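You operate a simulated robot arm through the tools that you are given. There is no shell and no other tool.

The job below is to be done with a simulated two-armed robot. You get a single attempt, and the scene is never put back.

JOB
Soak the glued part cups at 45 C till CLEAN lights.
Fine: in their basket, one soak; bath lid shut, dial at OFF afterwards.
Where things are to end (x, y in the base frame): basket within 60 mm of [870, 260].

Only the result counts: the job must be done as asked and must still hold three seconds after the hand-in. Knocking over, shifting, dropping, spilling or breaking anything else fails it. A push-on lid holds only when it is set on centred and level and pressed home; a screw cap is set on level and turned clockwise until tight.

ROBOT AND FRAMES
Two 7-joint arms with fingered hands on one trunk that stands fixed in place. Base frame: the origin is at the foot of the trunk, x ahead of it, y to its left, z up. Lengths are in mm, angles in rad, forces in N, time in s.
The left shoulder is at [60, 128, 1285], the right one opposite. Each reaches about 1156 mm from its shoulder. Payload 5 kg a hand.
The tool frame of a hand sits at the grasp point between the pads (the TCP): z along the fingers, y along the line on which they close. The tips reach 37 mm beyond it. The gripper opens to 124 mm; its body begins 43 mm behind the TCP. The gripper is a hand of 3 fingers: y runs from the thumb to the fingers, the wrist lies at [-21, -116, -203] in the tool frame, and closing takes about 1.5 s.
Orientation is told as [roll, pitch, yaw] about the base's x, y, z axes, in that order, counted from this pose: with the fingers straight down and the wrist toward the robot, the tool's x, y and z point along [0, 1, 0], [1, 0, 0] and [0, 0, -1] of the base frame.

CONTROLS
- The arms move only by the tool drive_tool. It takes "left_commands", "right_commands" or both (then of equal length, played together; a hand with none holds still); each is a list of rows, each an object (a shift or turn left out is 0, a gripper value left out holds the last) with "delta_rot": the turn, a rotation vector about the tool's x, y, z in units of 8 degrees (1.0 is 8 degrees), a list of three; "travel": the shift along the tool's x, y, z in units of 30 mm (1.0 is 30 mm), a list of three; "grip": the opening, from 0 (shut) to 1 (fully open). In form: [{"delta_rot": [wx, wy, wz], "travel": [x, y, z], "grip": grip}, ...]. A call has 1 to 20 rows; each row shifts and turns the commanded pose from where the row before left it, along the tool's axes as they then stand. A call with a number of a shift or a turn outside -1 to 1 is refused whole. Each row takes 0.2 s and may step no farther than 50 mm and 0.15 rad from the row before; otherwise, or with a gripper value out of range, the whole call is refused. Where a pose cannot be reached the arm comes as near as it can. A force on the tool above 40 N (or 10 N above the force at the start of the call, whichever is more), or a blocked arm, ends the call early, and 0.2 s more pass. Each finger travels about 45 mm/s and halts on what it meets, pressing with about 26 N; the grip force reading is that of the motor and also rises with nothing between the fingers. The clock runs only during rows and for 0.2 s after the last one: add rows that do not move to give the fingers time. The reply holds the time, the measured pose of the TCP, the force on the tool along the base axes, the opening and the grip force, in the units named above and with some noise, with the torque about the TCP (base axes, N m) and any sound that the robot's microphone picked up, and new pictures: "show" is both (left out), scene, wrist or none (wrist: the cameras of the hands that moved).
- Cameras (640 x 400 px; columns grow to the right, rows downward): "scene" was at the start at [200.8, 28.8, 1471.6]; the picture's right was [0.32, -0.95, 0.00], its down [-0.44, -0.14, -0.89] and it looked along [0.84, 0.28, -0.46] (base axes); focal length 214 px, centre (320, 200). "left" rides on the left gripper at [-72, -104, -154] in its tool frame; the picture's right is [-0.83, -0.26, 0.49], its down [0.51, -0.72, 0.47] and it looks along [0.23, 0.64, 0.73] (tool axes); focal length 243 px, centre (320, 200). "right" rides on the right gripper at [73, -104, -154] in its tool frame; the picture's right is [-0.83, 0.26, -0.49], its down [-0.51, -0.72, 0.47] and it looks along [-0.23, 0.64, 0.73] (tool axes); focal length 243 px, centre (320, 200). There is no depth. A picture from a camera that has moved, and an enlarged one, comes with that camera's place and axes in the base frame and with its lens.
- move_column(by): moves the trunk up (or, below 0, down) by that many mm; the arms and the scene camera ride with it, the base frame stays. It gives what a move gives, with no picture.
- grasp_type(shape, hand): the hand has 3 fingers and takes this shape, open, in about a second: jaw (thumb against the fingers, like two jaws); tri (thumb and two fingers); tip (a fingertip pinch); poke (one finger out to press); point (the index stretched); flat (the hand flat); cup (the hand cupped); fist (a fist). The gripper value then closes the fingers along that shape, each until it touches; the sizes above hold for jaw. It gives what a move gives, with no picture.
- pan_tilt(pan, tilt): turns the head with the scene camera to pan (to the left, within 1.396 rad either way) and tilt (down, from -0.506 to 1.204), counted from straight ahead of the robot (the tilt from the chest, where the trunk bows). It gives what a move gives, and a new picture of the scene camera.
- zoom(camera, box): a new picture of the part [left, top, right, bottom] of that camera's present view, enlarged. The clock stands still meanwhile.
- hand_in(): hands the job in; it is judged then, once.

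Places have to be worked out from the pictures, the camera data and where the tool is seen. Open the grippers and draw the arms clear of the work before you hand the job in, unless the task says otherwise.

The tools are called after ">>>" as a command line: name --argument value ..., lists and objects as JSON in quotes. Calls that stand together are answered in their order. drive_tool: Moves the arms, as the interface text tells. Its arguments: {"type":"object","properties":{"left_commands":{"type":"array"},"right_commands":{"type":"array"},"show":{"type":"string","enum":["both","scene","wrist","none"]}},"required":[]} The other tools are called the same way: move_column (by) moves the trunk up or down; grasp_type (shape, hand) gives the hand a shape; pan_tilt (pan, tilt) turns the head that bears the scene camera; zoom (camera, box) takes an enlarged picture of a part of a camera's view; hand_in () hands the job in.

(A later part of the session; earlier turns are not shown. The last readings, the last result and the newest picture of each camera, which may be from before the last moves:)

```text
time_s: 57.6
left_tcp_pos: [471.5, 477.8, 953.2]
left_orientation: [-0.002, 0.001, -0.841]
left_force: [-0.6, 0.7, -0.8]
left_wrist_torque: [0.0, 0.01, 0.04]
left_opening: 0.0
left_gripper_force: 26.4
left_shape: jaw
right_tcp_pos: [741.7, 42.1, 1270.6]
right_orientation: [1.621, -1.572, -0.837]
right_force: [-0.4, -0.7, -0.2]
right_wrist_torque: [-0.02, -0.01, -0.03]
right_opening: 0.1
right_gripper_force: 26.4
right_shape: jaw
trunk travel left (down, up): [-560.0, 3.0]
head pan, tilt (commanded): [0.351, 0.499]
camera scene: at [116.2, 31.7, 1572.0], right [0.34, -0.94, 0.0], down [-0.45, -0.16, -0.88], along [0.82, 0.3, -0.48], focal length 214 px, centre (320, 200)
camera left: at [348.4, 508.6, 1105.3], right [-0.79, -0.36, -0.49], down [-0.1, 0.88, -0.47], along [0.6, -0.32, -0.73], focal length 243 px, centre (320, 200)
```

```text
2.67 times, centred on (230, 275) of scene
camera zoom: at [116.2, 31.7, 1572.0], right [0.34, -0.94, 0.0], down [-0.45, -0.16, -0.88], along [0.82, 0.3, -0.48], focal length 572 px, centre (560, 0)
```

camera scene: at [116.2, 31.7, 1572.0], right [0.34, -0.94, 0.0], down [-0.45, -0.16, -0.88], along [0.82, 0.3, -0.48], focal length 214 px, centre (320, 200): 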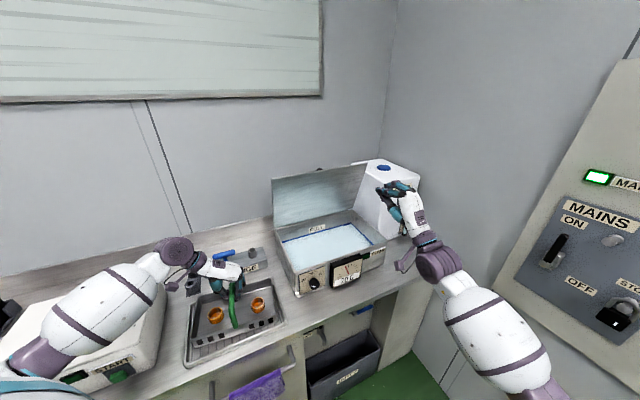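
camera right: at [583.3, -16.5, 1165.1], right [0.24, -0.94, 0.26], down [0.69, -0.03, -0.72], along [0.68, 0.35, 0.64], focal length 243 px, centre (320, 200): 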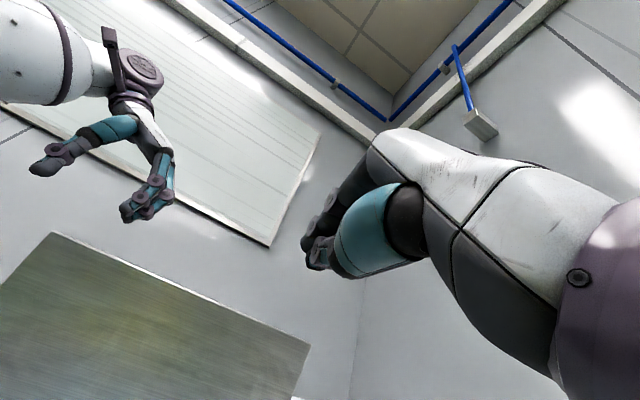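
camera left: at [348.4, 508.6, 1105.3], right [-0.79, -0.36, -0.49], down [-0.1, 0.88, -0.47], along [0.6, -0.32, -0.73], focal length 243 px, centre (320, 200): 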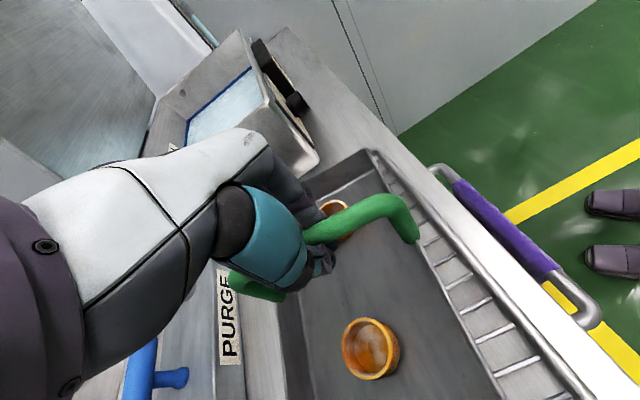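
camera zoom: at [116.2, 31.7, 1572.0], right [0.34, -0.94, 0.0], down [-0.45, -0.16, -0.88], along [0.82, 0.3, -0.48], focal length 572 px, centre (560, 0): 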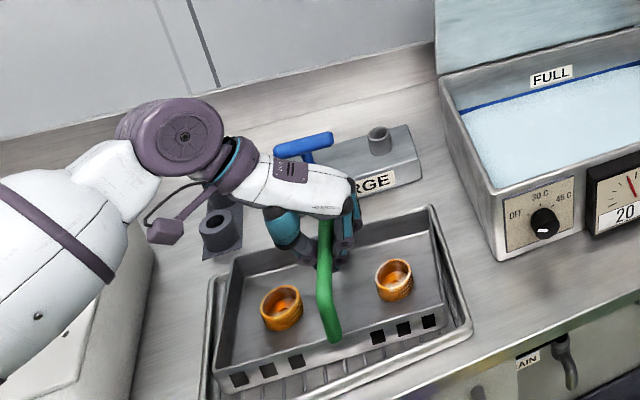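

The fingers closed right round the bar (opening 0), so it's a hook-type hold with the bar enclosed. I'll lift gently by 20 mm to see whether the basket comes up level.

>>> drive_tool --left_commands '[{"travel": [0, 0, -0.2]}, {"travel": [0, 0, -0.2]}, {"travel": [0, 0, -0.3]}, {}, {}]' --show "both"

>>> zoom --camera "scene" --box '[160, 200, 300, 350]'

```text
time_s: 58.8
left_tcp_pos: [471.7, 478.1, 973.4]
left_orientation: [-0.002, 0.001, -0.842]
left_force: [0.1, -0.1, -6.0]
left_wrist_torque: [0.0, -0.01, 0.01]
left_opening: 0.1
left_gripper_force: 25.6
left_shape: jaw
right_tcp_pos: [741.9, 42.2, 1270.4]
right_orientation: [1.562, -1.57, -0.776]
right_force: [-0.5, -0.7, -0.3]
right_wrist_torque: [-0.03, -0.01, 0.01]
right_opening: 0.3
right_gripper_force: 26.1
right_shape: jaw
trunk travel left (down, up): [-560.0, 3.0]
head pan, tilt (commanded): [0.351, 0.499]
camera scene: at [116.5, 31.8, 1572.0], right [0.34, -0.94, 0.0], down [-0.45, -0.16, -0.88], along [0.82, 0.3, -0.48], focal length 214 px, centre (320, 200)
camera left: at [348.4, 508.0, 1126.3], right [-0.79, -0.36, -0.49], down [-0.1, 0.88, -0.47], along [0.6, -0.32, -0.73], focal length 243 px, centre (320, 200)
```

scene: 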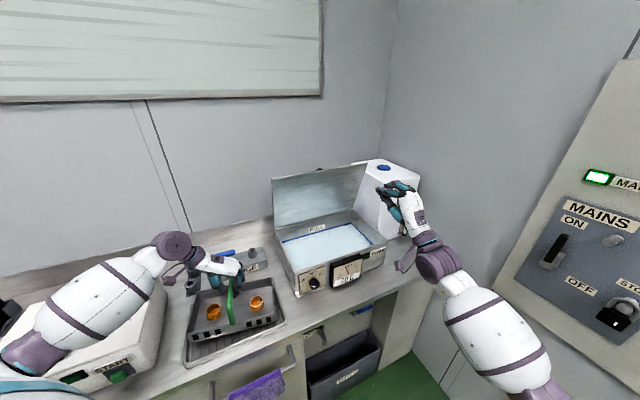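
left: 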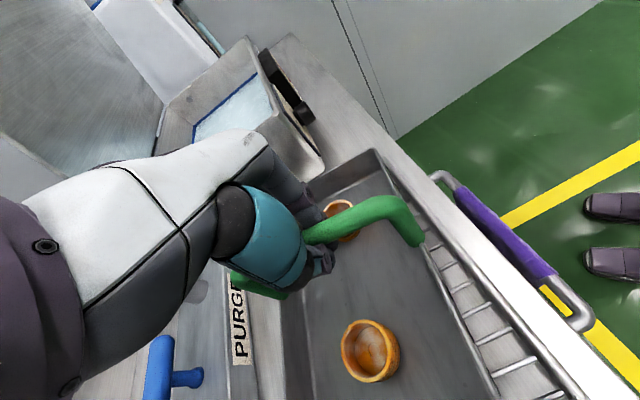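

```text
2.67 times, centred on (230, 275) of scene
camera zoom: at [116.5, 31.8, 1572.0], right [0.34, -0.94, 0.0], down [-0.45, -0.16, -0.88], along [0.82, 0.3, -0.48], focal length 572 px, centre (560, 0)
```

zoom: 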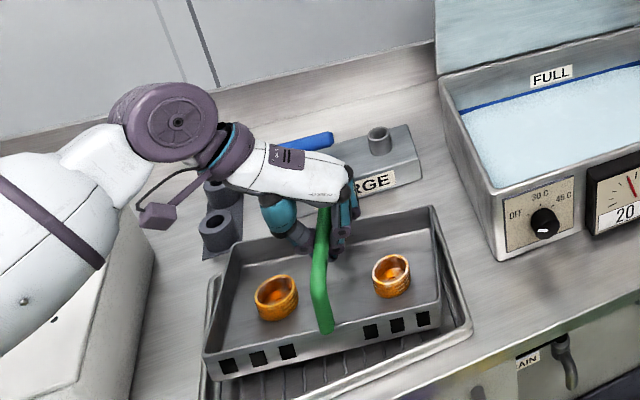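

The basket lifts level with about 6 N of load and the cups stay put. I'll lift it to z≈1105 so that its floor clears the bath rim, squaring the yaw on the way.

>>> drive_tool --left_commands '[{"travel": [0, 0, -0.3]}, {"travel": [0, 0, -0.5]}, {"travel": [0, 0, -0.6]}, {"travel": [0, 0, -0.6]}, {"travel": [0, 0, -0.6]}, {"travel": [0, 0, -0.6]}, {"travel": [0, 0, -0.6], "delta_rot": [0, 0, -0.1]}, {"travel": [0, 0, -0.4], "delta_rot": [0, 0, -0.15]}, {"travel": [0, 0, -0.2], "delta_rot": [0, 0, -0.15]}, {}, {}]' --show "both"

>>> zoom --camera "scene" --box '[160, 160, 400, 340]'

```text
time_s: 61.2
left_tcp_pos: [471.3, 479.8, 1105.1]
left_orientation: [-0.001, 0.0, -0.787]
left_force: [-0.3, 0.2, -6.3]
left_wrist_torque: [0.02, -0.03, 0.01]
left_opening: 0.4
left_gripper_force: 26.1
left_shape: jaw
right_tcp_pos: [742.4, 41.1, 1270.6]
right_orientation: [1.63, -1.572, -0.847]
right_force: [0.0, -0.7, -0.2]
right_wrist_torque: [0.02, -0.02, 0.01]
right_opening: 0.4
right_gripper_force: 25.8
right_shape: jaw
trunk travel left (down, up): [-560.0, 3.0]
head pan, tilt (commanded): [0.351, 0.499]
camera scene: at [116.4, 31.8, 1572.0], right [0.34, -0.94, 0.0], down [-0.45, -0.16, -0.88], along [0.82, 0.3, -0.48], focal length 214 px, centre (320, 200)
camera left: at [346.6, 501.3, 1257.9], right [-0.77, -0.4, -0.49], down [-0.15, 0.87, -0.47], along [0.62, -0.29, -0.73], focal length 243 px, centre (320, 200)
```

scene: 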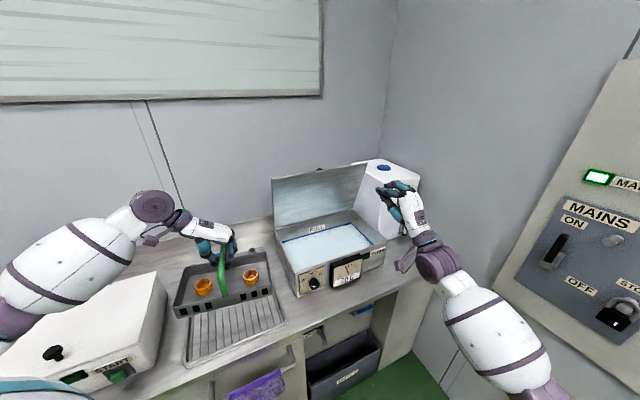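
left: 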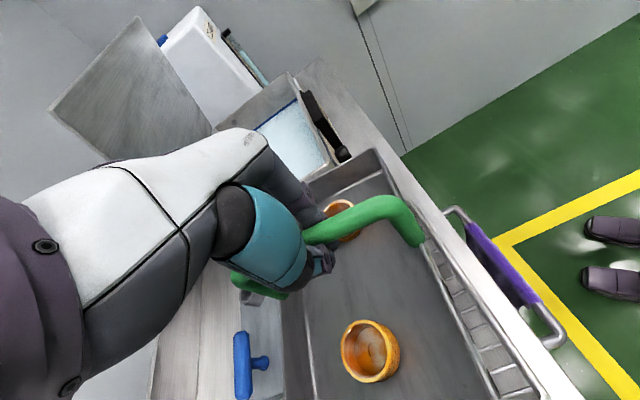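

```text
2.22 times, centred on (280, 250) of scene
camera zoom: at [116.4, 31.8, 1572.0], right [0.34, -0.94, 0.0], down [-0.45, -0.16, -0.88], along [0.82, 0.3, -0.48], focal length 477 px, centre (409, 89)
```

zoom: 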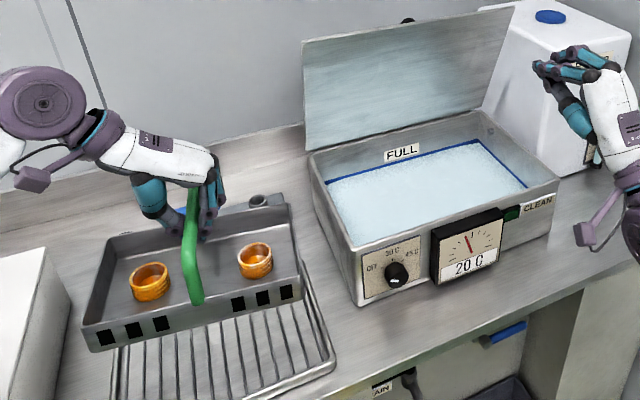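

The basket hangs level above the empty tray, yawed a few degrees. I'll square it up and begin a smooth sideways transfer towards the bath.

>>> drive_tool --left_commands '[{"delta_rot": [0, 0, -0.15]}, {"delta_rot": [0, 0, -0.15]}, {"delta_rot": [0, 0, -0.15]}, {"delta_rot": [0, 0, -0.15]}, {"travel": [0.06, 0.3, 0]}, {"travel": [0.1, 0.5, 0]}, {"travel": [0.14, 0.7, 0]}, {"travel": [0.14, 0.7, 0]}, {"travel": [0.14, 0.7, 0]}, {"travel": [0.14, 0.7, 0]}, {"travel": [0.14, 0.7, 0]}, {"travel": [0.1, 0.5, 0]}, {"travel": [0.06, 0.3, 0]}, {}]' --show "both"

```text
time_s: 64.2
left_tcp_pos: [608.0, 402.6, 1105.2]
left_orientation: [-0.002, 0.0, -0.702]
left_force: [-0.1, 0.6, -6.6]
left_wrist_torque: [0.01, -0.01, 0.01]
left_opening: 0.2
left_gripper_force: 26.1
left_shape: jaw
right_tcp_pos: [741.1, 41.6, 1270.2]
right_orientation: [1.659, -1.572, -0.875]
right_force: [0.4, 0.4, 0.3]
right_wrist_torque: [0.01, 0.01, 0.0]
right_opening: 0.0
right_gripper_force: 26.1
right_shape: jaw
trunk travel left (down, up): [-560.0, 3.0]
head pan, tilt (commanded): [0.351, 0.499]
camera scene: at [116.4, 31.7, 1572.0], right [0.34, -0.94, 0.0], down [-0.45, -0.16, -0.88], along [0.82, 0.3, -0.48], focal length 214 px, centre (320, 200)
camera left: at [482.7, 415.3, 1258.1], right [-0.74, -0.47, -0.49], down [-0.22, 0.85, -0.47], along [0.64, -0.24, -0.73], focal length 243 px, centre (320, 200)
```

scene: 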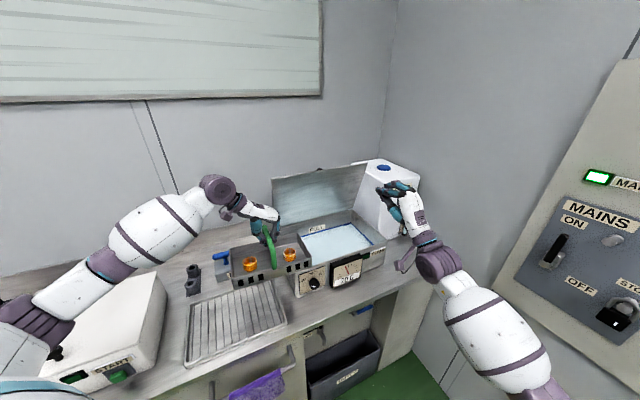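
left: 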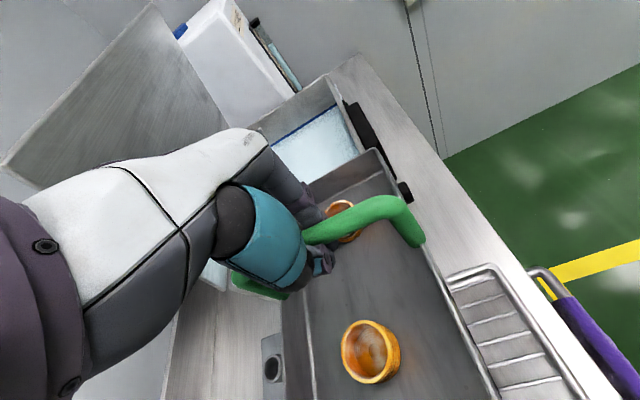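

Transfer is smooth, and the basket is now parallel with the bath. I'll zoom in to check that its floor clears the bath rim.

>>> zoom --camera "scene" --box '[200, 150, 400, 310]'

```text
2.50 times, centred on (300, 230) of scene
camera zoom: at [116.4, 31.7, 1572.0], right [0.34, -0.94, 0.0], down [-0.45, -0.16, -0.88], along [0.82, 0.3, -0.48], focal length 536 px, centre (370, 125)
```

zoom: 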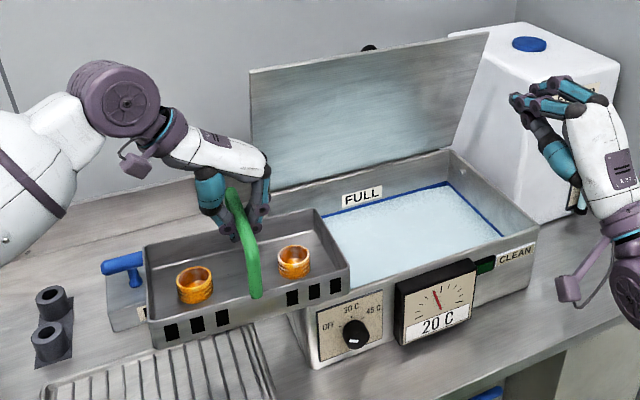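

The clearance looks to be only about 20 mm, so I'll raise the basket another 20 mm and then carry it on until it is centred over the bath.

>>> drive_tool --left_commands '[{"travel": [0, 0, -0.35]}, {"travel": [0, 0, -0.35]}, {"travel": [0.06, 0.3, 0]}, {"travel": [0.1, 0.5, 0]}, {"travel": [0.15, 0.72, 0]}, {"travel": [0.15, 0.72, 0]}, {"travel": [0.15, 0.72, 0]}, {"travel": [0.15, 0.72, 0]}, {"travel": [0.15, 0.72, 0]}, {"travel": [0.15, 0.72, 0]}, {"travel": [0.15, 0.72, 0]}, {"travel": [0.15, 0.72, 0]}, {"travel": [0.15, 0.72, 0]}, {"travel": [0.15, 0.72, 0]}, {"travel": [0.15, 0.72, 0]}, {"travel": [0.1, 0.5, 0]}, {"travel": [0.06, 0.3, 0]}, {}]' --show "both"

>>> zoom --camera "scene" --box '[230, 120, 430, 290]'

```text
time_s: 68.0
left_tcp_pos: [865.2, 264.4, 1126.0]
left_orientation: [-0.002, 0.0, -0.701]
left_force: [0.1, -0.3, -6.5]
left_wrist_torque: [0.03, 0.0, -0.01]
left_opening: 0.1
left_gripper_force: 26.0
left_shape: jaw
right_tcp_pos: [742.3, 41.4, 1270.4]
right_orientation: [1.428, -1.567, -0.645]
right_force: [0.6, -0.1, -0.5]
right_wrist_torque: [0.0, -0.01, -0.04]
right_opening: 0.0
right_gripper_force: 26.4
right_shape: jaw
trunk travel left (down, up): [-560.0, 3.0]
head pan, tilt (commanded): [0.351, 0.499]
camera scene: at [116.8, 31.7, 1572.0], right [0.34, -0.94, 0.0], down [-0.45, -0.16, -0.88], along [0.82, 0.3, -0.48], focal length 214 px, centre (320, 200)
camera left: at [739.1, 276.0, 1279.3], right [-0.74, -0.47, -0.49], down [-0.22, 0.85, -0.47], along [0.64, -0.24, -0.73], focal length 243 px, centre (320, 200)
```

scene: 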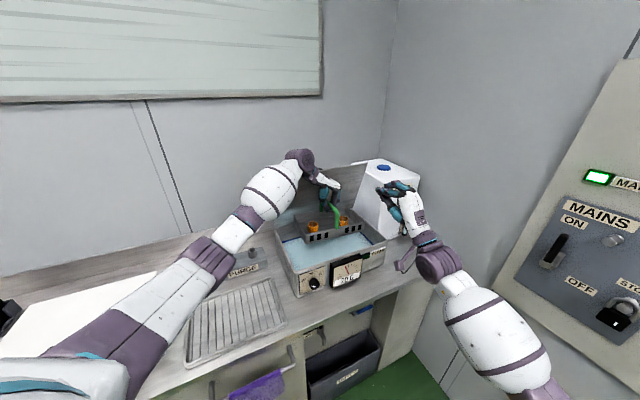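
left: 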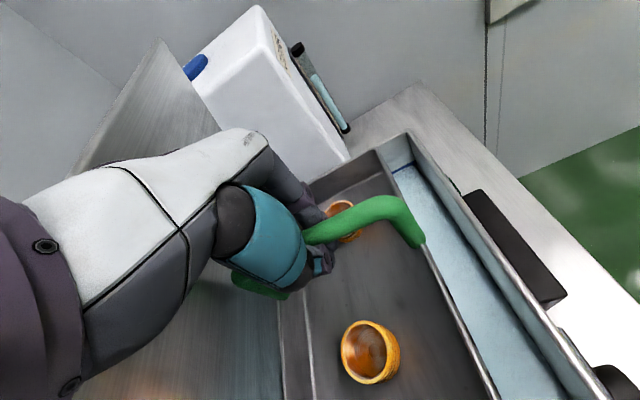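

```text
2.35 times, centred on (330, 205) of scene
camera zoom: at [116.8, 31.7, 1572.0], right [0.34, -0.94, 0.0], down [-0.45, -0.16, -0.88], along [0.82, 0.3, -0.48], focal length 505 px, centre (296, 188)
```

zoom: 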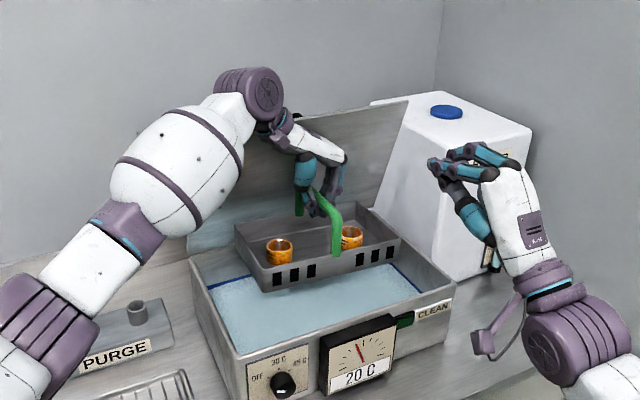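

The basket is centred over the bath at about (865, 264). I'll lower it 96 mm, then creep down until the load comes off the hand.

>>> drive_tool --left_commands '[{"travel": [0, 0, 0.4]}, {"travel": [0, 0, 0.6]}, {"travel": [0, 0, 0.6]}, {"travel": [0, 0, 0.6]}, {"travel": [0, 0, 0.6]}, {"travel": [0, 0, 0.4]}, {}, {}]' --show "both"

>>> zoom --camera "scene" --box '[230, 120, 430, 290]'

```text
time_s: 69.8
left_tcp_pos: [864.9, 263.6, 1028.2]
left_orientation: [-0.002, 0.0, -0.701]
left_force: [-0.5, 0.2, -6.0]
left_wrist_torque: [-0.01, 0.01, -0.01]
left_opening: 0.0
left_gripper_force: 26.2
left_shape: jaw
right_tcp_pos: [743.1, 41.2, 1270.3]
right_orientation: [1.5, -1.57, -0.717]
right_force: [0.6, -0.3, 0.2]
right_wrist_torque: [-0.03, 0.0, -0.01]
right_opening: 0.1
right_gripper_force: 25.9
right_shape: jaw
trunk travel left (down, up): [-560.0, 3.0]
head pan, tilt (commanded): [0.351, 0.499]
camera scene: at [116.9, 31.6, 1572.0], right [0.34, -0.94, 0.0], down [-0.45, -0.16, -0.88], along [0.82, 0.3, -0.48], focal length 214 px, centre (320, 200)
camera left: at [738.5, 276.2, 1182.4], right [-0.74, -0.47, -0.49], down [-0.22, 0.85, -0.47], along [0.64, -0.24, -0.73], focal length 243 px, centre (320, 200)
```

scene: 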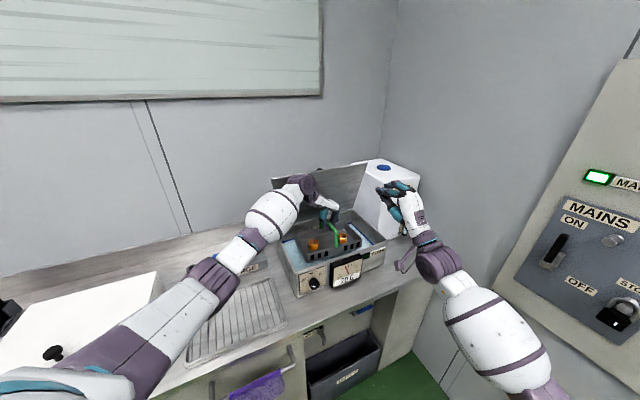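
left: 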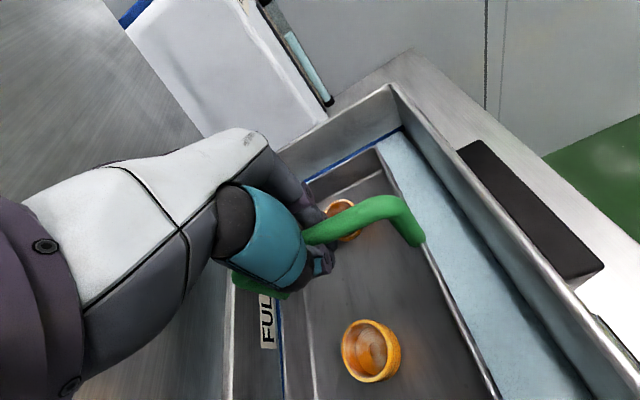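

```text
2.35 times, centred on (330, 205) of scene
camera zoom: at [116.9, 31.6, 1572.0], right [0.34, -0.94, 0.0], down [-0.45, -0.16, -0.88], along [0.82, 0.3, -0.48], focal length 505 px, centre (296, 188)
```

zoom: 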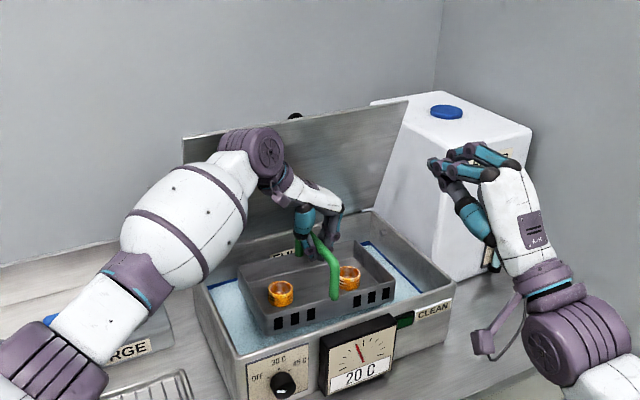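

It's going in cleanly with room all round. I'll continue down slowly, watching for the load to come off.

>>> drive_tool --left_commands '[{"travel": [0, 0, 0.4]}, {"travel": [0, 0, 0.4]}, {"travel": [0, 0, 0.3]}, {"travel": [0, 0, 0.3]}, {"travel": [0, 0, 0.2]}, {}]' --show "wrist"

>>> zoom --camera "scene" --box '[230, 120, 430, 290]'

```text
time_s: 71.2
left_tcp_pos: [864.4, 264.5, 981.9]
left_orientation: [-0.003, 0.0, -0.701]
left_force: [0.7, -0.3, -6.0]
left_wrist_torque: [0.0, 0.02, 0.0]
left_opening: 0.3
left_gripper_force: 25.5
left_shape: jaw
right_tcp_pos: [744.3, 41.0, 1269.6]
right_orientation: [1.756, -1.567, -0.972]
right_force: [0.6, 0.3, 0.2]
right_wrist_torque: [0.01, 0.02, -0.03]
right_opening: 0.0
right_gripper_force: 25.9
right_shape: jaw
trunk travel left (down, up): [-560.0, 3.0]
head pan, tilt (commanded): [0.351, 0.499]
camera left: at [738.6, 276.2, 1134.9], right [-0.74, -0.47, -0.49], down [-0.22, 0.85, -0.47], along [0.64, -0.24, -0.73], focal length 243 px, centre (320, 200)
```

left: 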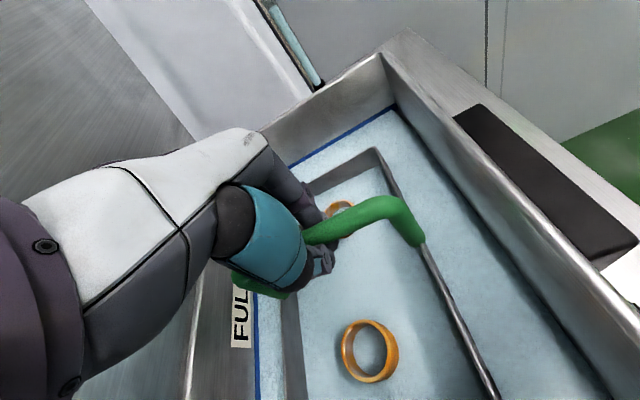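

```text
2.35 times, centred on (330, 205) of scene
camera zoom: at [116.7, 31.5, 1572.1], right [0.34, -0.94, 0.0], down [-0.45, -0.16, -0.88], along [0.82, 0.3, -0.48], focal length 505 px, centre (296, 188)
```

zoom: 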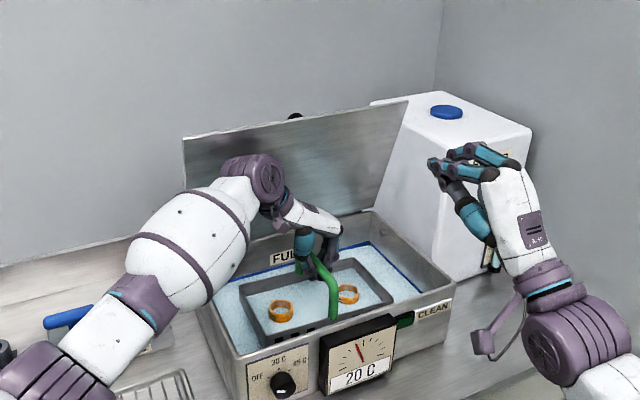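

The liquid is rising inside the basket and the load is still carried by the hand. I'll continue in 6 mm steps.

>>> drive_tool --left_commands '[{"travel": [0, 0, 0.2]}, {"travel": [0, 0, 0.2]}, {"travel": [0, 0, 0.2]}, {}]' --show "none"

>>> drive_tool --left_commands '[{"travel": [0, 0, 0.2]}, {"travel": [0, 0, 0.2]}, {}]' --show "wrist"

```text
time_s: 72.2
left_tcp_pos: [864.7, 265.1, 962.8]
left_orientation: [-0.003, 0.0, -0.701]
left_force: [0.8, 0.3, -6.0]
left_wrist_torque: [0.01, 0.0, 0.01]
left_opening: 0.0
left_gripper_force: 25.7
left_shape: jaw
right_tcp_pos: [742.6, 40.3, 1270.0]
right_orientation: [1.556, -1.57, -0.772]
right_force: [0.4, -0.1, -0.3]
right_wrist_torque: [0.01, 0.04, 0.03]
right_opening: 0.1
right_gripper_force: 25.5
right_shape: jaw
trunk travel left (down, up): [-560.0, 3.0]
head pan, tilt (commanded): [0.351, 0.499]
```

```text
time_s: 73.0
left_tcp_pos: [864.9, 264.5, 950.1]
left_orientation: [-0.001, 0.0, -0.702]
left_force: [0.4, -0.1, -6.0]
left_wrist_torque: [0.0, -0.02, 0.01]
left_opening: 0.1
left_gripper_force: 25.9
left_shape: jaw
right_tcp_pos: [743.1, 42.3, 1270.7]
right_orientation: [1.585, -1.568, -0.801]
right_force: [-0.3, 0.0, 0.4]
right_wrist_torque: [0.0, -0.03, -0.01]
right_opening: 0.3
right_gripper_force: 26.1
right_shape: jaw
trunk travel left (down, up): [-560.0, 3.0]
head pan, tilt (commanded): [0.351, 0.499]
camera left: at [738.8, 276.0, 1104.5], right [-0.74, -0.47, -0.49], down [-0.22, 0.85, -0.47], along [0.64, -0.24, -0.73], focal length 243 px, centre (320, 200)
```

left: 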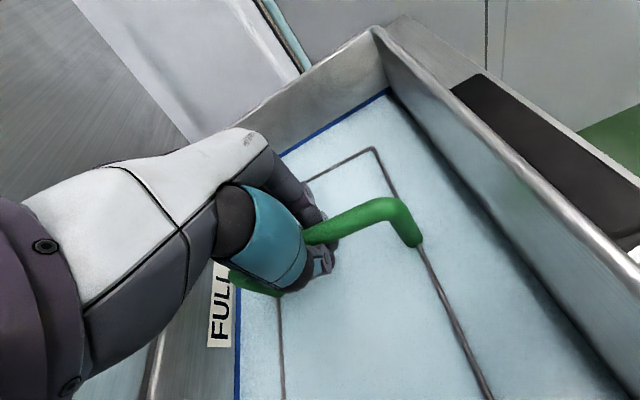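

Still bearing the full 6 N at z=950, so the bath floor is lower. I'll keep creeping down.

>>> drive_tool --left_commands '[{"travel": [0, 0, 0.2]}, {"travel": [0, 0, 0.2]}, {}]' --show "none"

>>> drive_tool --left_commands '[{"travel": [0, 0, 0.2]}, {"travel": [0, 0, 0.15]}, {}]' --show "both"

```text
time_s: 73.8
left_tcp_pos: [864.7, 264.4, 938.8]
left_orientation: [-0.003, 0.001, -0.7]
left_force: [0.3, 0.4, -1.1]
left_wrist_torque: [0.03, -0.01, 0.02]
left_opening: 0.0
left_gripper_force: 26.5
left_shape: jaw
right_tcp_pos: [741.7, 41.2, 1270.0]
right_orientation: [1.632, -1.568, -0.851]
right_force: [-0.8, 0.0, -0.6]
right_wrist_torque: [0.03, -0.01, -0.03]
right_opening: 0.3
right_gripper_force: 25.9
right_shape: jaw
trunk travel left (down, up): [-560.0, 3.0]
head pan, tilt (commanded): [0.351, 0.499]
```

```text
time_s: 74.6
left_tcp_pos: [864.3, 266.2, 929.8]
left_orientation: [0.0, 0.001, -0.702]
left_force: [-0.4, 0.4, -0.5]
left_wrist_torque: [0.01, 0.0, 0.04]
left_opening: 0.0
left_gripper_force: 25.8
left_shape: jaw
right_tcp_pos: [741.3, 41.4, 1270.2]
right_orientation: [2.663, -1.569, -1.882]
right_force: [0.3, 0.2, 0.0]
right_wrist_torque: [-0.03, 0.03, 0.0]
right_opening: 0.1
right_gripper_force: 26.3
right_shape: jaw
trunk travel left (down, up): [-560.0, 3.0]
head pan, tilt (commanded): [0.351, 0.499]
camera scene: at [115.4, 31.2, 1572.2], right [0.34, -0.94, 0.0], down [-0.45, -0.16, -0.88], along [0.82, 0.3, -0.48], focal length 214 px, centre (320, 200)
camera left: at [738.1, 276.5, 1083.3], right [-0.74, -0.47, -0.49], down [-0.22, 0.85, -0.47], along [0.64, -0.24, -0.73], focal length 243 px, centre (320, 200)
```

scene: 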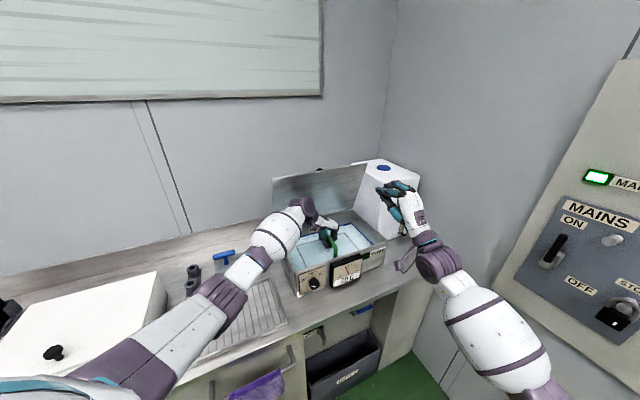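
left: 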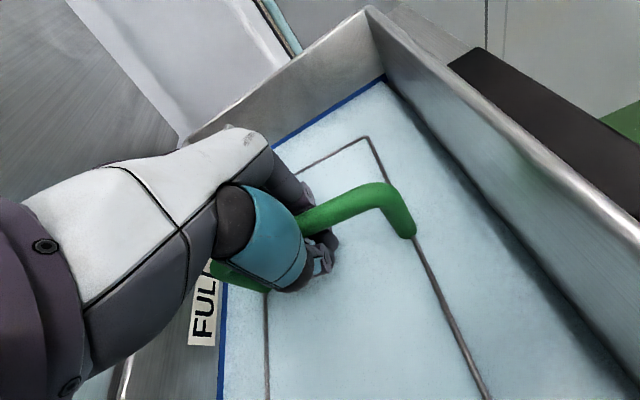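

The basket now rests on the bath floor: the load is off from z≈938. I'll open the fingers partway, check, and then lift the hand straight out.

>>> drive_tool --left_commands '[{"travel": [0, 0, -0.1], "grip": 0.5}, {}, {}, {}, {}]' --show "wrist"

```text
time_s: 75.8
left_tcp_pos: [864.6, 264.0, 932.5]
left_orientation: [0.0, -0.001, -0.702]
left_force: [0.2, -0.1, 0.4]
left_wrist_torque: [-0.01, 0.0, -0.03]
left_opening: 61.5
left_gripper_force: 0.0
left_shape: jaw
right_tcp_pos: [741.9, 41.0, 1270.0]
right_orientation: [2.219, -1.569, -1.437]
right_force: [0.5, -0.2, -0.1]
right_wrist_torque: [0.05, -0.03, 0.01]
right_opening: 0.1
right_gripper_force: 25.7
right_shape: jaw
trunk travel left (down, up): [-560.0, 3.0]
head pan, tilt (commanded): [0.351, 0.499]
camera left: at [738.3, 276.2, 1085.9], right [-0.74, -0.47, -0.49], down [-0.22, 0.85, -0.47], along [0.64, -0.24, -0.73], focal length 243 px, centre (320, 200)
```

left: 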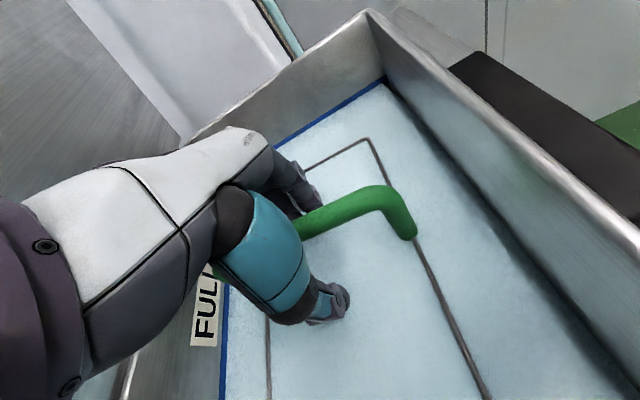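

Fingers are clear on both sides of the bar. I'll lift straight up slowly first, watching the force and the basket.

>>> drive_tool --left_commands '[{"travel": [0, 0, -0.3]}, {"travel": [0, 0, -0.4]}, {"travel": [0, 0, -0.5]}, {"travel": [0, 0, -0.6]}, {}]' --show "both"

>>> zoom --camera "scene" --box '[230, 120, 430, 290]'

```text
time_s: 77.0
left_tcp_pos: [864.7, 265.1, 987.3]
left_orientation: [-0.003, 0.0, -0.702]
left_force: [-0.3, -0.3, 0.1]
left_wrist_torque: [0.01, 0.0, 0.03]
left_opening: 61.5
left_gripper_force: 0.0
left_shape: jaw
right_tcp_pos: [743.0, 41.7, 1269.2]
right_orientation: [1.796, -1.569, -1.012]
right_force: [0.5, 0.4, 0.2]
right_wrist_torque: [0.01, 0.01, -0.01]
right_opening: 0.0
right_gripper_force: 25.3
right_shape: jaw
trunk travel left (down, up): [-560.0, 3.0]
head pan, tilt (commanded): [0.351, 0.499]
camera scene: at [116.2, 31.3, 1572.0], right [0.34, -0.94, 0.0], down [-0.45, -0.16, -0.88], along [0.82, 0.3, -0.48], focal length 214 px, centre (320, 200)
camera left: at [738.4, 275.9, 1139.6], right [-0.74, -0.47, -0.49], down [-0.22, 0.85, -0.47], along [0.64, -0.24, -0.73], focal length 243 px, centre (320, 200)
```

scene: 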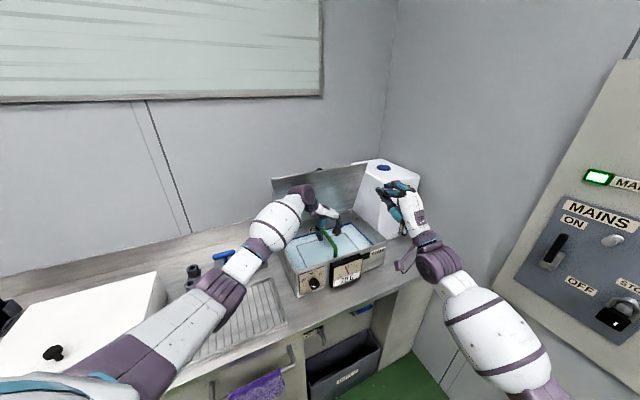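
left: 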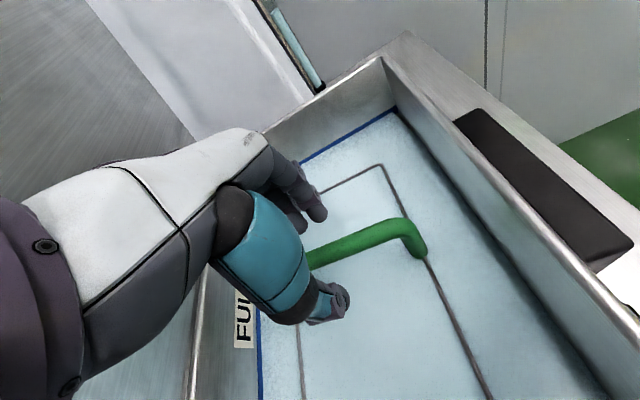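

```text
2.35 times, centred on (330, 205) of scene
camera zoom: at [116.2, 31.3, 1572.0], right [0.34, -0.94, 0.0], down [-0.45, -0.16, -0.88], along [0.82, 0.3, -0.48], focal length 505 px, centre (296, 188)
```

zoom: 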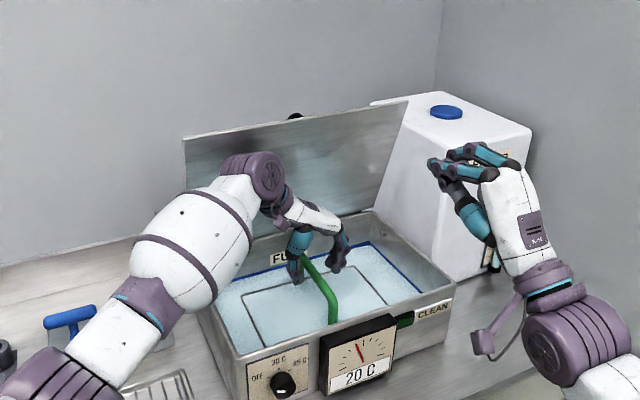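

The basket stays in place and the hand is free. I'll lift the hand up and out, drifting slightly away from the lid, and square its yaw.

>>> drive_tool --left_commands '[{"travel": [-0.1, 0, -0.7]}, {"travel": [-0.1, 0, -0.9]}, {"travel": [-0.1, 0, -0.9]}, {"travel": [-0.1, 0, -0.9]}, {"travel": [-0.1, 0, -0.9]}, {"travel": [-0.1, 0, -0.9]}, {"travel": [-0.1, 0, -0.9]}, {"travel": [-0.1, 0, -0.9]}, {"travel": [-0.1, 0, -0.9]}, {"travel": [-0.1, 0, -0.9]}, {"travel": [0, 0, -0.9]}, {"travel": [0, 0, -0.9]}, {"travel": [0, 0, -0.8], "delta_rot": [0, 0, 0.6], "grip": 0.7}, {}]' --show "both"

>>> zoom --camera "scene" --box '[230, 120, 430, 290]'

```text
time_s: 80.0
left_tcp_pos: [845.6, 241.8, 1329.1]
left_orientation: [-0.001, -0.002, -0.785]
left_force: [-0.1, 0.3, -0.6]
left_wrist_torque: [-0.01, -0.02, 0.01]
left_opening: 86.4
left_gripper_force: 0.2
left_shape: jaw
right_tcp_pos: [743.2, 40.7, 1270.6]
right_orientation: [1.431, -1.57, -0.647]
right_force: [-0.3, 0.3, -0.1]
right_wrist_torque: [-0.02, 0.01, 0.01]
right_opening: 0.0
right_gripper_force: 25.7
right_shape: jaw
trunk travel left (down, up): [-560.0, 3.0]
head pan, tilt (commanded): [0.351, 0.499]
camera scene: at [116.3, 31.5, 1572.0], right [0.34, -0.94, 0.0], down [-0.45, -0.16, -0.88], along [0.82, 0.3, -0.48], focal length 214 px, centre (320, 200)
camera left: at [720.9, 264.6, 1482.1], right [-0.77, -0.4, -0.49], down [-0.15, 0.87, -0.47], along [0.62, -0.29, -0.73], focal length 243 px, centre (320, 200)
```

scene: 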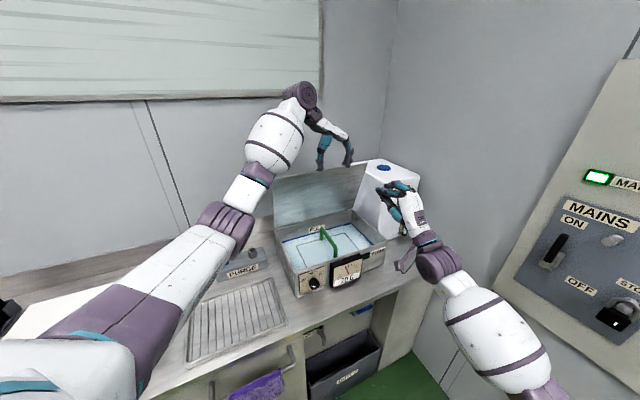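
left: 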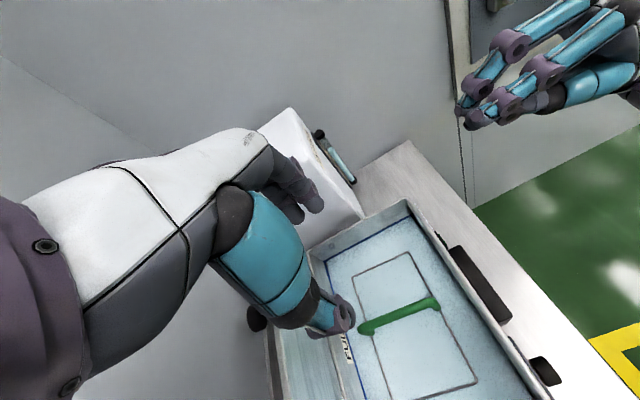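

```text
2.35 times, centred on (330, 205) of scene
camera zoom: at [116.3, 31.5, 1572.0], right [0.34, -0.94, 0.0], down [-0.45, -0.16, -0.88], along [0.82, 0.3, -0.48], focal length 505 px, centre (296, 188)
```

zoom: 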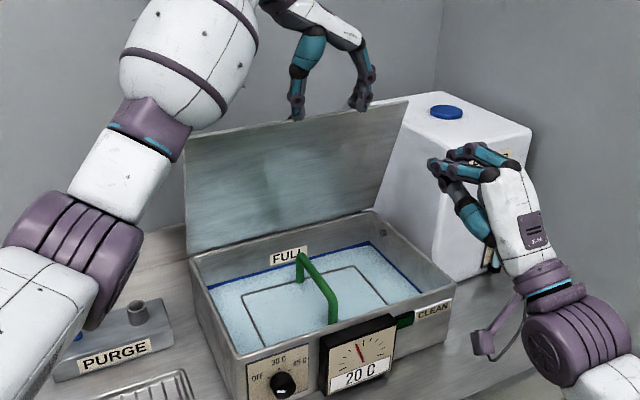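

The basket centre works out at about (870, 266), well within tolerance. I'll take the hand over the lid's top edge to behind it, to where I gripped the knob before.

>>> drive_tool --left_commands '[{"travel": [0.6, 0, 0]}, {"travel": [0.8, 0, 0]}, {"travel": [0.8, 0.02, 0]}, {"travel": [0.8, 0.02, 0]}, {"travel": [0.6, 0.02, 0]}, {}]' --show "both"

```text
time_s: 81.4
left_tcp_pos: [922.0, 316.7, 1327.8]
left_orientation: [-0.001, 0.001, -0.784]
left_force: [0.1, 0.3, 0.1]
left_wrist_torque: [0.0, -0.02, 0.0]
left_opening: 86.6
left_gripper_force: 0.1
left_shape: jaw
right_tcp_pos: [740.9, 40.3, 1269.9]
right_orientation: [2.145, -1.569, -1.361]
right_force: [-0.4, -0.9, 1.0]
right_wrist_torque: [0.01, 0.0, -0.03]
right_opening: 0.0
right_gripper_force: 25.7
right_shape: jaw
trunk travel left (down, up): [-560.0, 3.0]
head pan, tilt (commanded): [0.351, 0.499]
camera scene: at [115.8, 31.3, 1572.1], right [0.34, -0.94, 0.0], down [-0.45, -0.16, -0.88], along [0.82, 0.3, -0.48], focal length 214 px, centre (320, 200)
camera left: at [798.1, 339.2, 1481.5], right [-0.77, -0.4, -0.49], down [-0.15, 0.87, -0.47], along [0.62, -0.29, -0.73], focal length 243 px, centre (320, 200)
```

scene: 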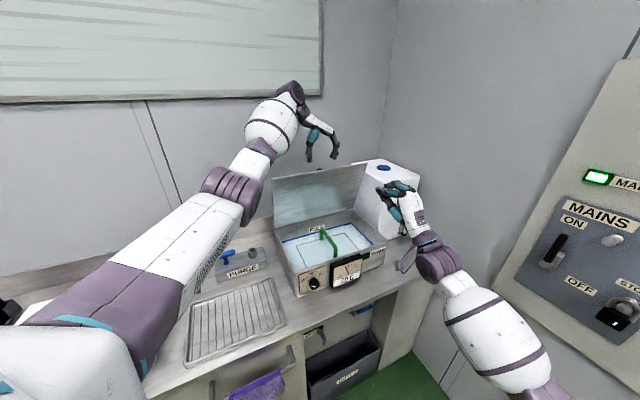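
left: 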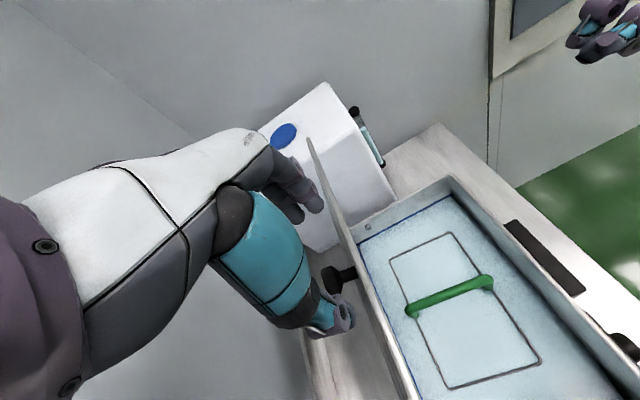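

The fingers are above and just behind the lid's edge with the knob in view below. I'll move in 18 mm and down 72 mm to the earlier grip pose.

>>> drive_tool --left_commands '[{"travel": [0.3, 0.02, 0.2]}, {"travel": [0.3, 0.02, 0.4]}, {"travel": [0, 0, 0.5]}, {"travel": [0, 0, 0.5]}, {"travel": [0, 0, 0.5]}, {"travel": [0, 0, 0.3]}, {}]' --show "both"

```text
time_s: 83.0
left_tcp_pos: [935.9, 326.9, 1257.1]
left_orientation: [0.0, 0.0, -0.785]
left_force: [0.1, -0.2, -0.3]
left_wrist_torque: [-0.03, -0.01, 0.01]
left_opening: 86.4
left_gripper_force: 0.1
left_shape: jaw
right_tcp_pos: [741.7, 40.4, 1271.2]
right_orientation: [2.568, -1.568, -1.783]
right_force: [0.3, -0.2, -1.0]
right_wrist_torque: [0.0, 0.02, 0.01]
right_opening: 0.1
right_gripper_force: 25.9
right_shape: jaw
trunk travel left (down, up): [-560.0, 3.0]
head pan, tilt (commanded): [0.351, 0.499]
camera scene: at [115.7, 31.1, 1572.2], right [0.34, -0.94, 0.0], down [-0.45, -0.16, -0.88], along [0.82, 0.3, -0.48], focal length 214 px, centre (320, 200)
camera left: at [811.3, 350.6, 1409.9], right [-0.77, -0.4, -0.49], down [-0.15, 0.87, -0.47], along [0.62, -0.29, -0.73], focal length 243 px, centre (320, 200)
```

scene: 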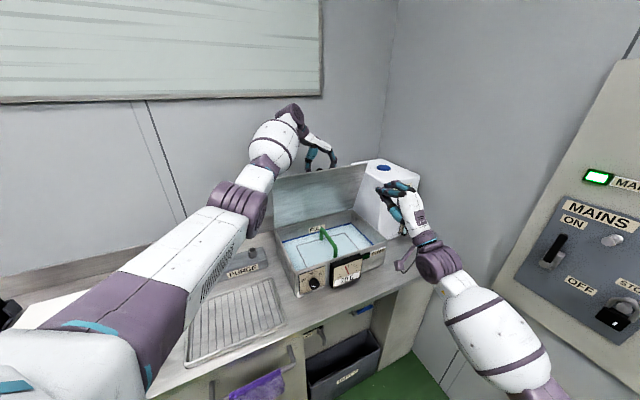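
left: 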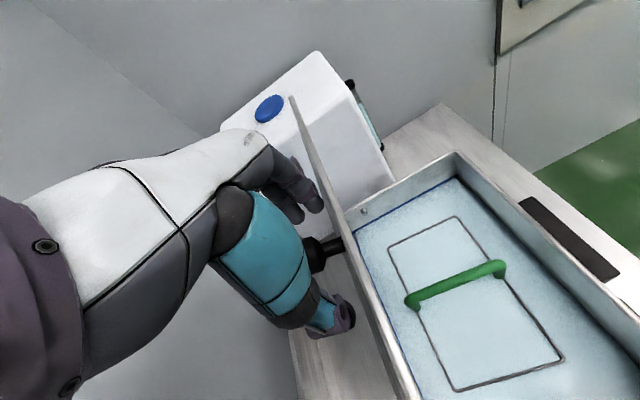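

The hand is in the same place relative to the knob as when I let it go. I'll close the grip on it again.

>>> drive_tool --left_commands '[{"grip": 0}, {}, {}, {}, {}, {}, {}]' --show "wrist"

```text
time_s: 84.6
left_tcp_pos: [937.0, 328.7, 1255.5]
left_orientation: [-0.002, 0.0, -0.786]
left_force: [-0.3, -0.6, -1.9]
left_wrist_torque: [-0.03, -0.03, -0.02]
left_opening: 26.1
left_gripper_force: 26.2
left_shape: jaw
right_tcp_pos: [742.7, 41.3, 1270.2]
right_orientation: [1.918, -1.569, -1.133]
right_force: [-0.2, -0.6, 0.8]
right_wrist_torque: [0.02, -0.01, -0.01]
right_opening: 0.0
right_gripper_force: 26.2
right_shape: jaw
trunk travel left (down, up): [-560.0, 3.0]
head pan, tilt (commanded): [0.351, 0.499]
camera left: at [811.6, 350.9, 1409.2], right [-0.77, -0.4, -0.49], down [-0.15, 0.87, -0.47], along [0.62, -0.29, -0.73], focal length 243 px, centre (320, 200)
```

left: 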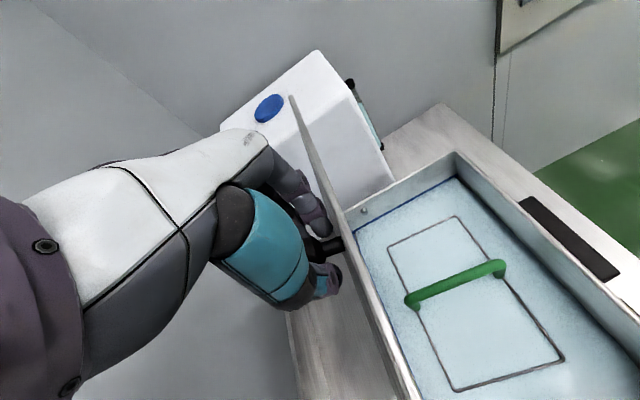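

The knob is gripped again (26 mm). I'll bring the lid down along the same arc in reverse, first to about 40°.

>>> drive_tool --left_commands '[{"travel": [-0.52, 0, 0.14]}, {"travel": [-0.507, 0, 0.17]}, {"travel": [-0.495, 0, 0.2]}, {"travel": [-0.48, 0, 0.23]}, {"travel": [-0.468, 0, 0.257]}, {"travel": [-0.455, 0, 0.28]}, {"travel": [-0.435, 0, 0.31]}, {"travel": [-0.418, 0, 0.333]}, {"travel": [-0.4, 0, 0.355]}, {}]' --show "scene"

>>> zoom --camera "scene" --box '[230, 120, 430, 290]'

```text
time_s: 86.8
left_tcp_pos: [847.9, 240.7, 1188.2]
left_orientation: [-0.001, -0.001, -0.786]
left_force: [-1.8, 1.2, -2.3]
left_wrist_torque: [0.08, -0.1, 0.04]
left_opening: 25.7
left_gripper_force: 26.0
left_shape: jaw
right_tcp_pos: [742.6, 41.8, 1270.0]
right_orientation: [1.97, -1.571, -1.186]
right_force: [0.1, 0.6, 0.2]
right_wrist_torque: [0.06, -0.03, 0.03]
right_opening: 0.0
right_gripper_force: 25.6
right_shape: jaw
trunk travel left (down, up): [-560.0, 3.0]
head pan, tilt (commanded): [0.351, 0.499]
camera scene: at [115.9, 31.5, 1572.1], right [0.34, -0.94, 0.0], down [-0.45, -0.16, -0.88], along [0.82, 0.3, -0.48], focal length 214 px, centre (320, 200)
```

scene: 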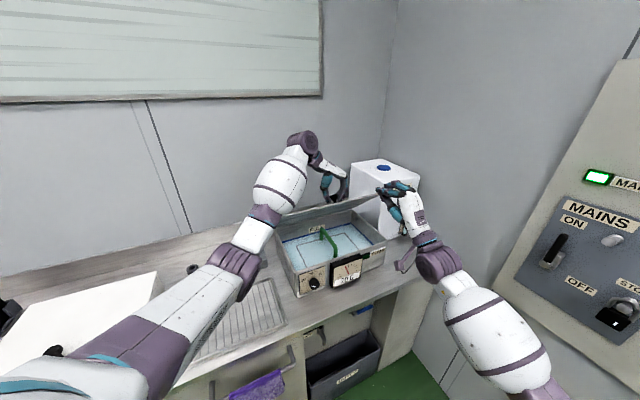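

```text
2.35 times, centred on (330, 205) of scene
camera zoom: at [115.9, 31.5, 1572.1], right [0.34, -0.94, 0.0], down [-0.45, -0.16, -0.88], along [0.82, 0.3, -0.48], focal length 505 px, centre (296, 188)
```

zoom: 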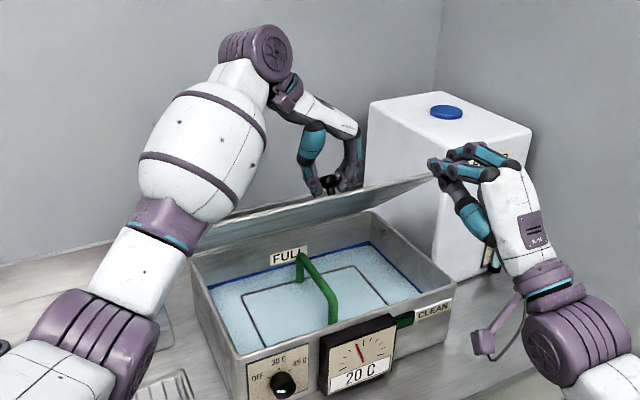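

Forces are small and the lid follows. I'll continue down to about 10°.

>>> drive_tool --left_commands '[{"travel": [-0.375, 0, 0.38]}, {"travel": [-0.352, 0, 0.4]}, {"travel": [-0.328, 0, 0.42]}, {"travel": [-0.305, 0, 0.44]}, {"travel": [-0.278, 0, 0.456]}, {"travel": [-0.25, 0, 0.47]}, {"travel": [-0.22, 0, 0.485]}, {"travel": [-0.193, 0, 0.498]}, {"travel": [-0.165, 0, 0.51]}, {}]' --show "scene"

>>> zoom --camera "scene" --box '[230, 150, 430, 300]'

```text
time_s: 89.0
left_tcp_pos: [795.4, 189.9, 1064.6]
left_orientation: [-0.002, 0.001, -0.785]
left_force: [0.3, 7.2, -3.6]
left_wrist_torque: [0.32, -0.11, 0.09]
left_opening: 24.8
left_gripper_force: 25.4
left_shape: jaw
right_tcp_pos: [743.5, 42.2, 1270.1]
right_orientation: [0.863, -1.571, -0.078]
right_force: [-0.1, 0.7, 0.3]
right_wrist_torque: [0.02, 0.0, 0.0]
right_opening: 0.0
right_gripper_force: 26.1
right_shape: jaw
trunk travel left (down, up): [-560.0, 3.0]
head pan, tilt (commanded): [0.351, 0.499]
camera scene: at [116.3, 32.6, 1572.0], right [0.34, -0.94, 0.0], down [-0.45, -0.17, -0.88], along [0.82, 0.3, -0.48], focal length 214 px, centre (320, 200)
```

scene: 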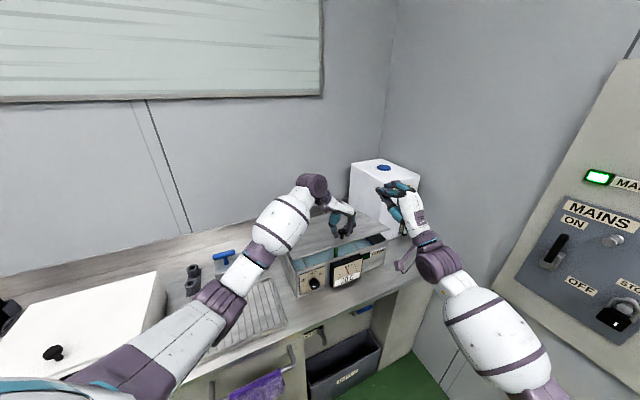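

```text
2.67 times, centred on (330, 225) of scene
camera zoom: at [116.3, 32.6, 1572.0], right [0.34, -0.94, 0.0], down [-0.45, -0.17, -0.88], along [0.82, 0.3, -0.48], focal length 572 px, centre (293, 133)
```

zoom: 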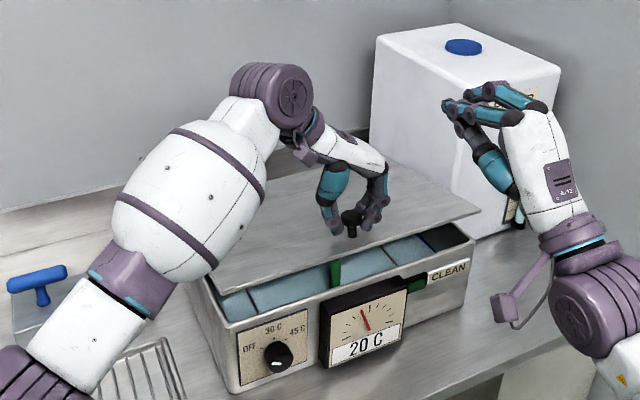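

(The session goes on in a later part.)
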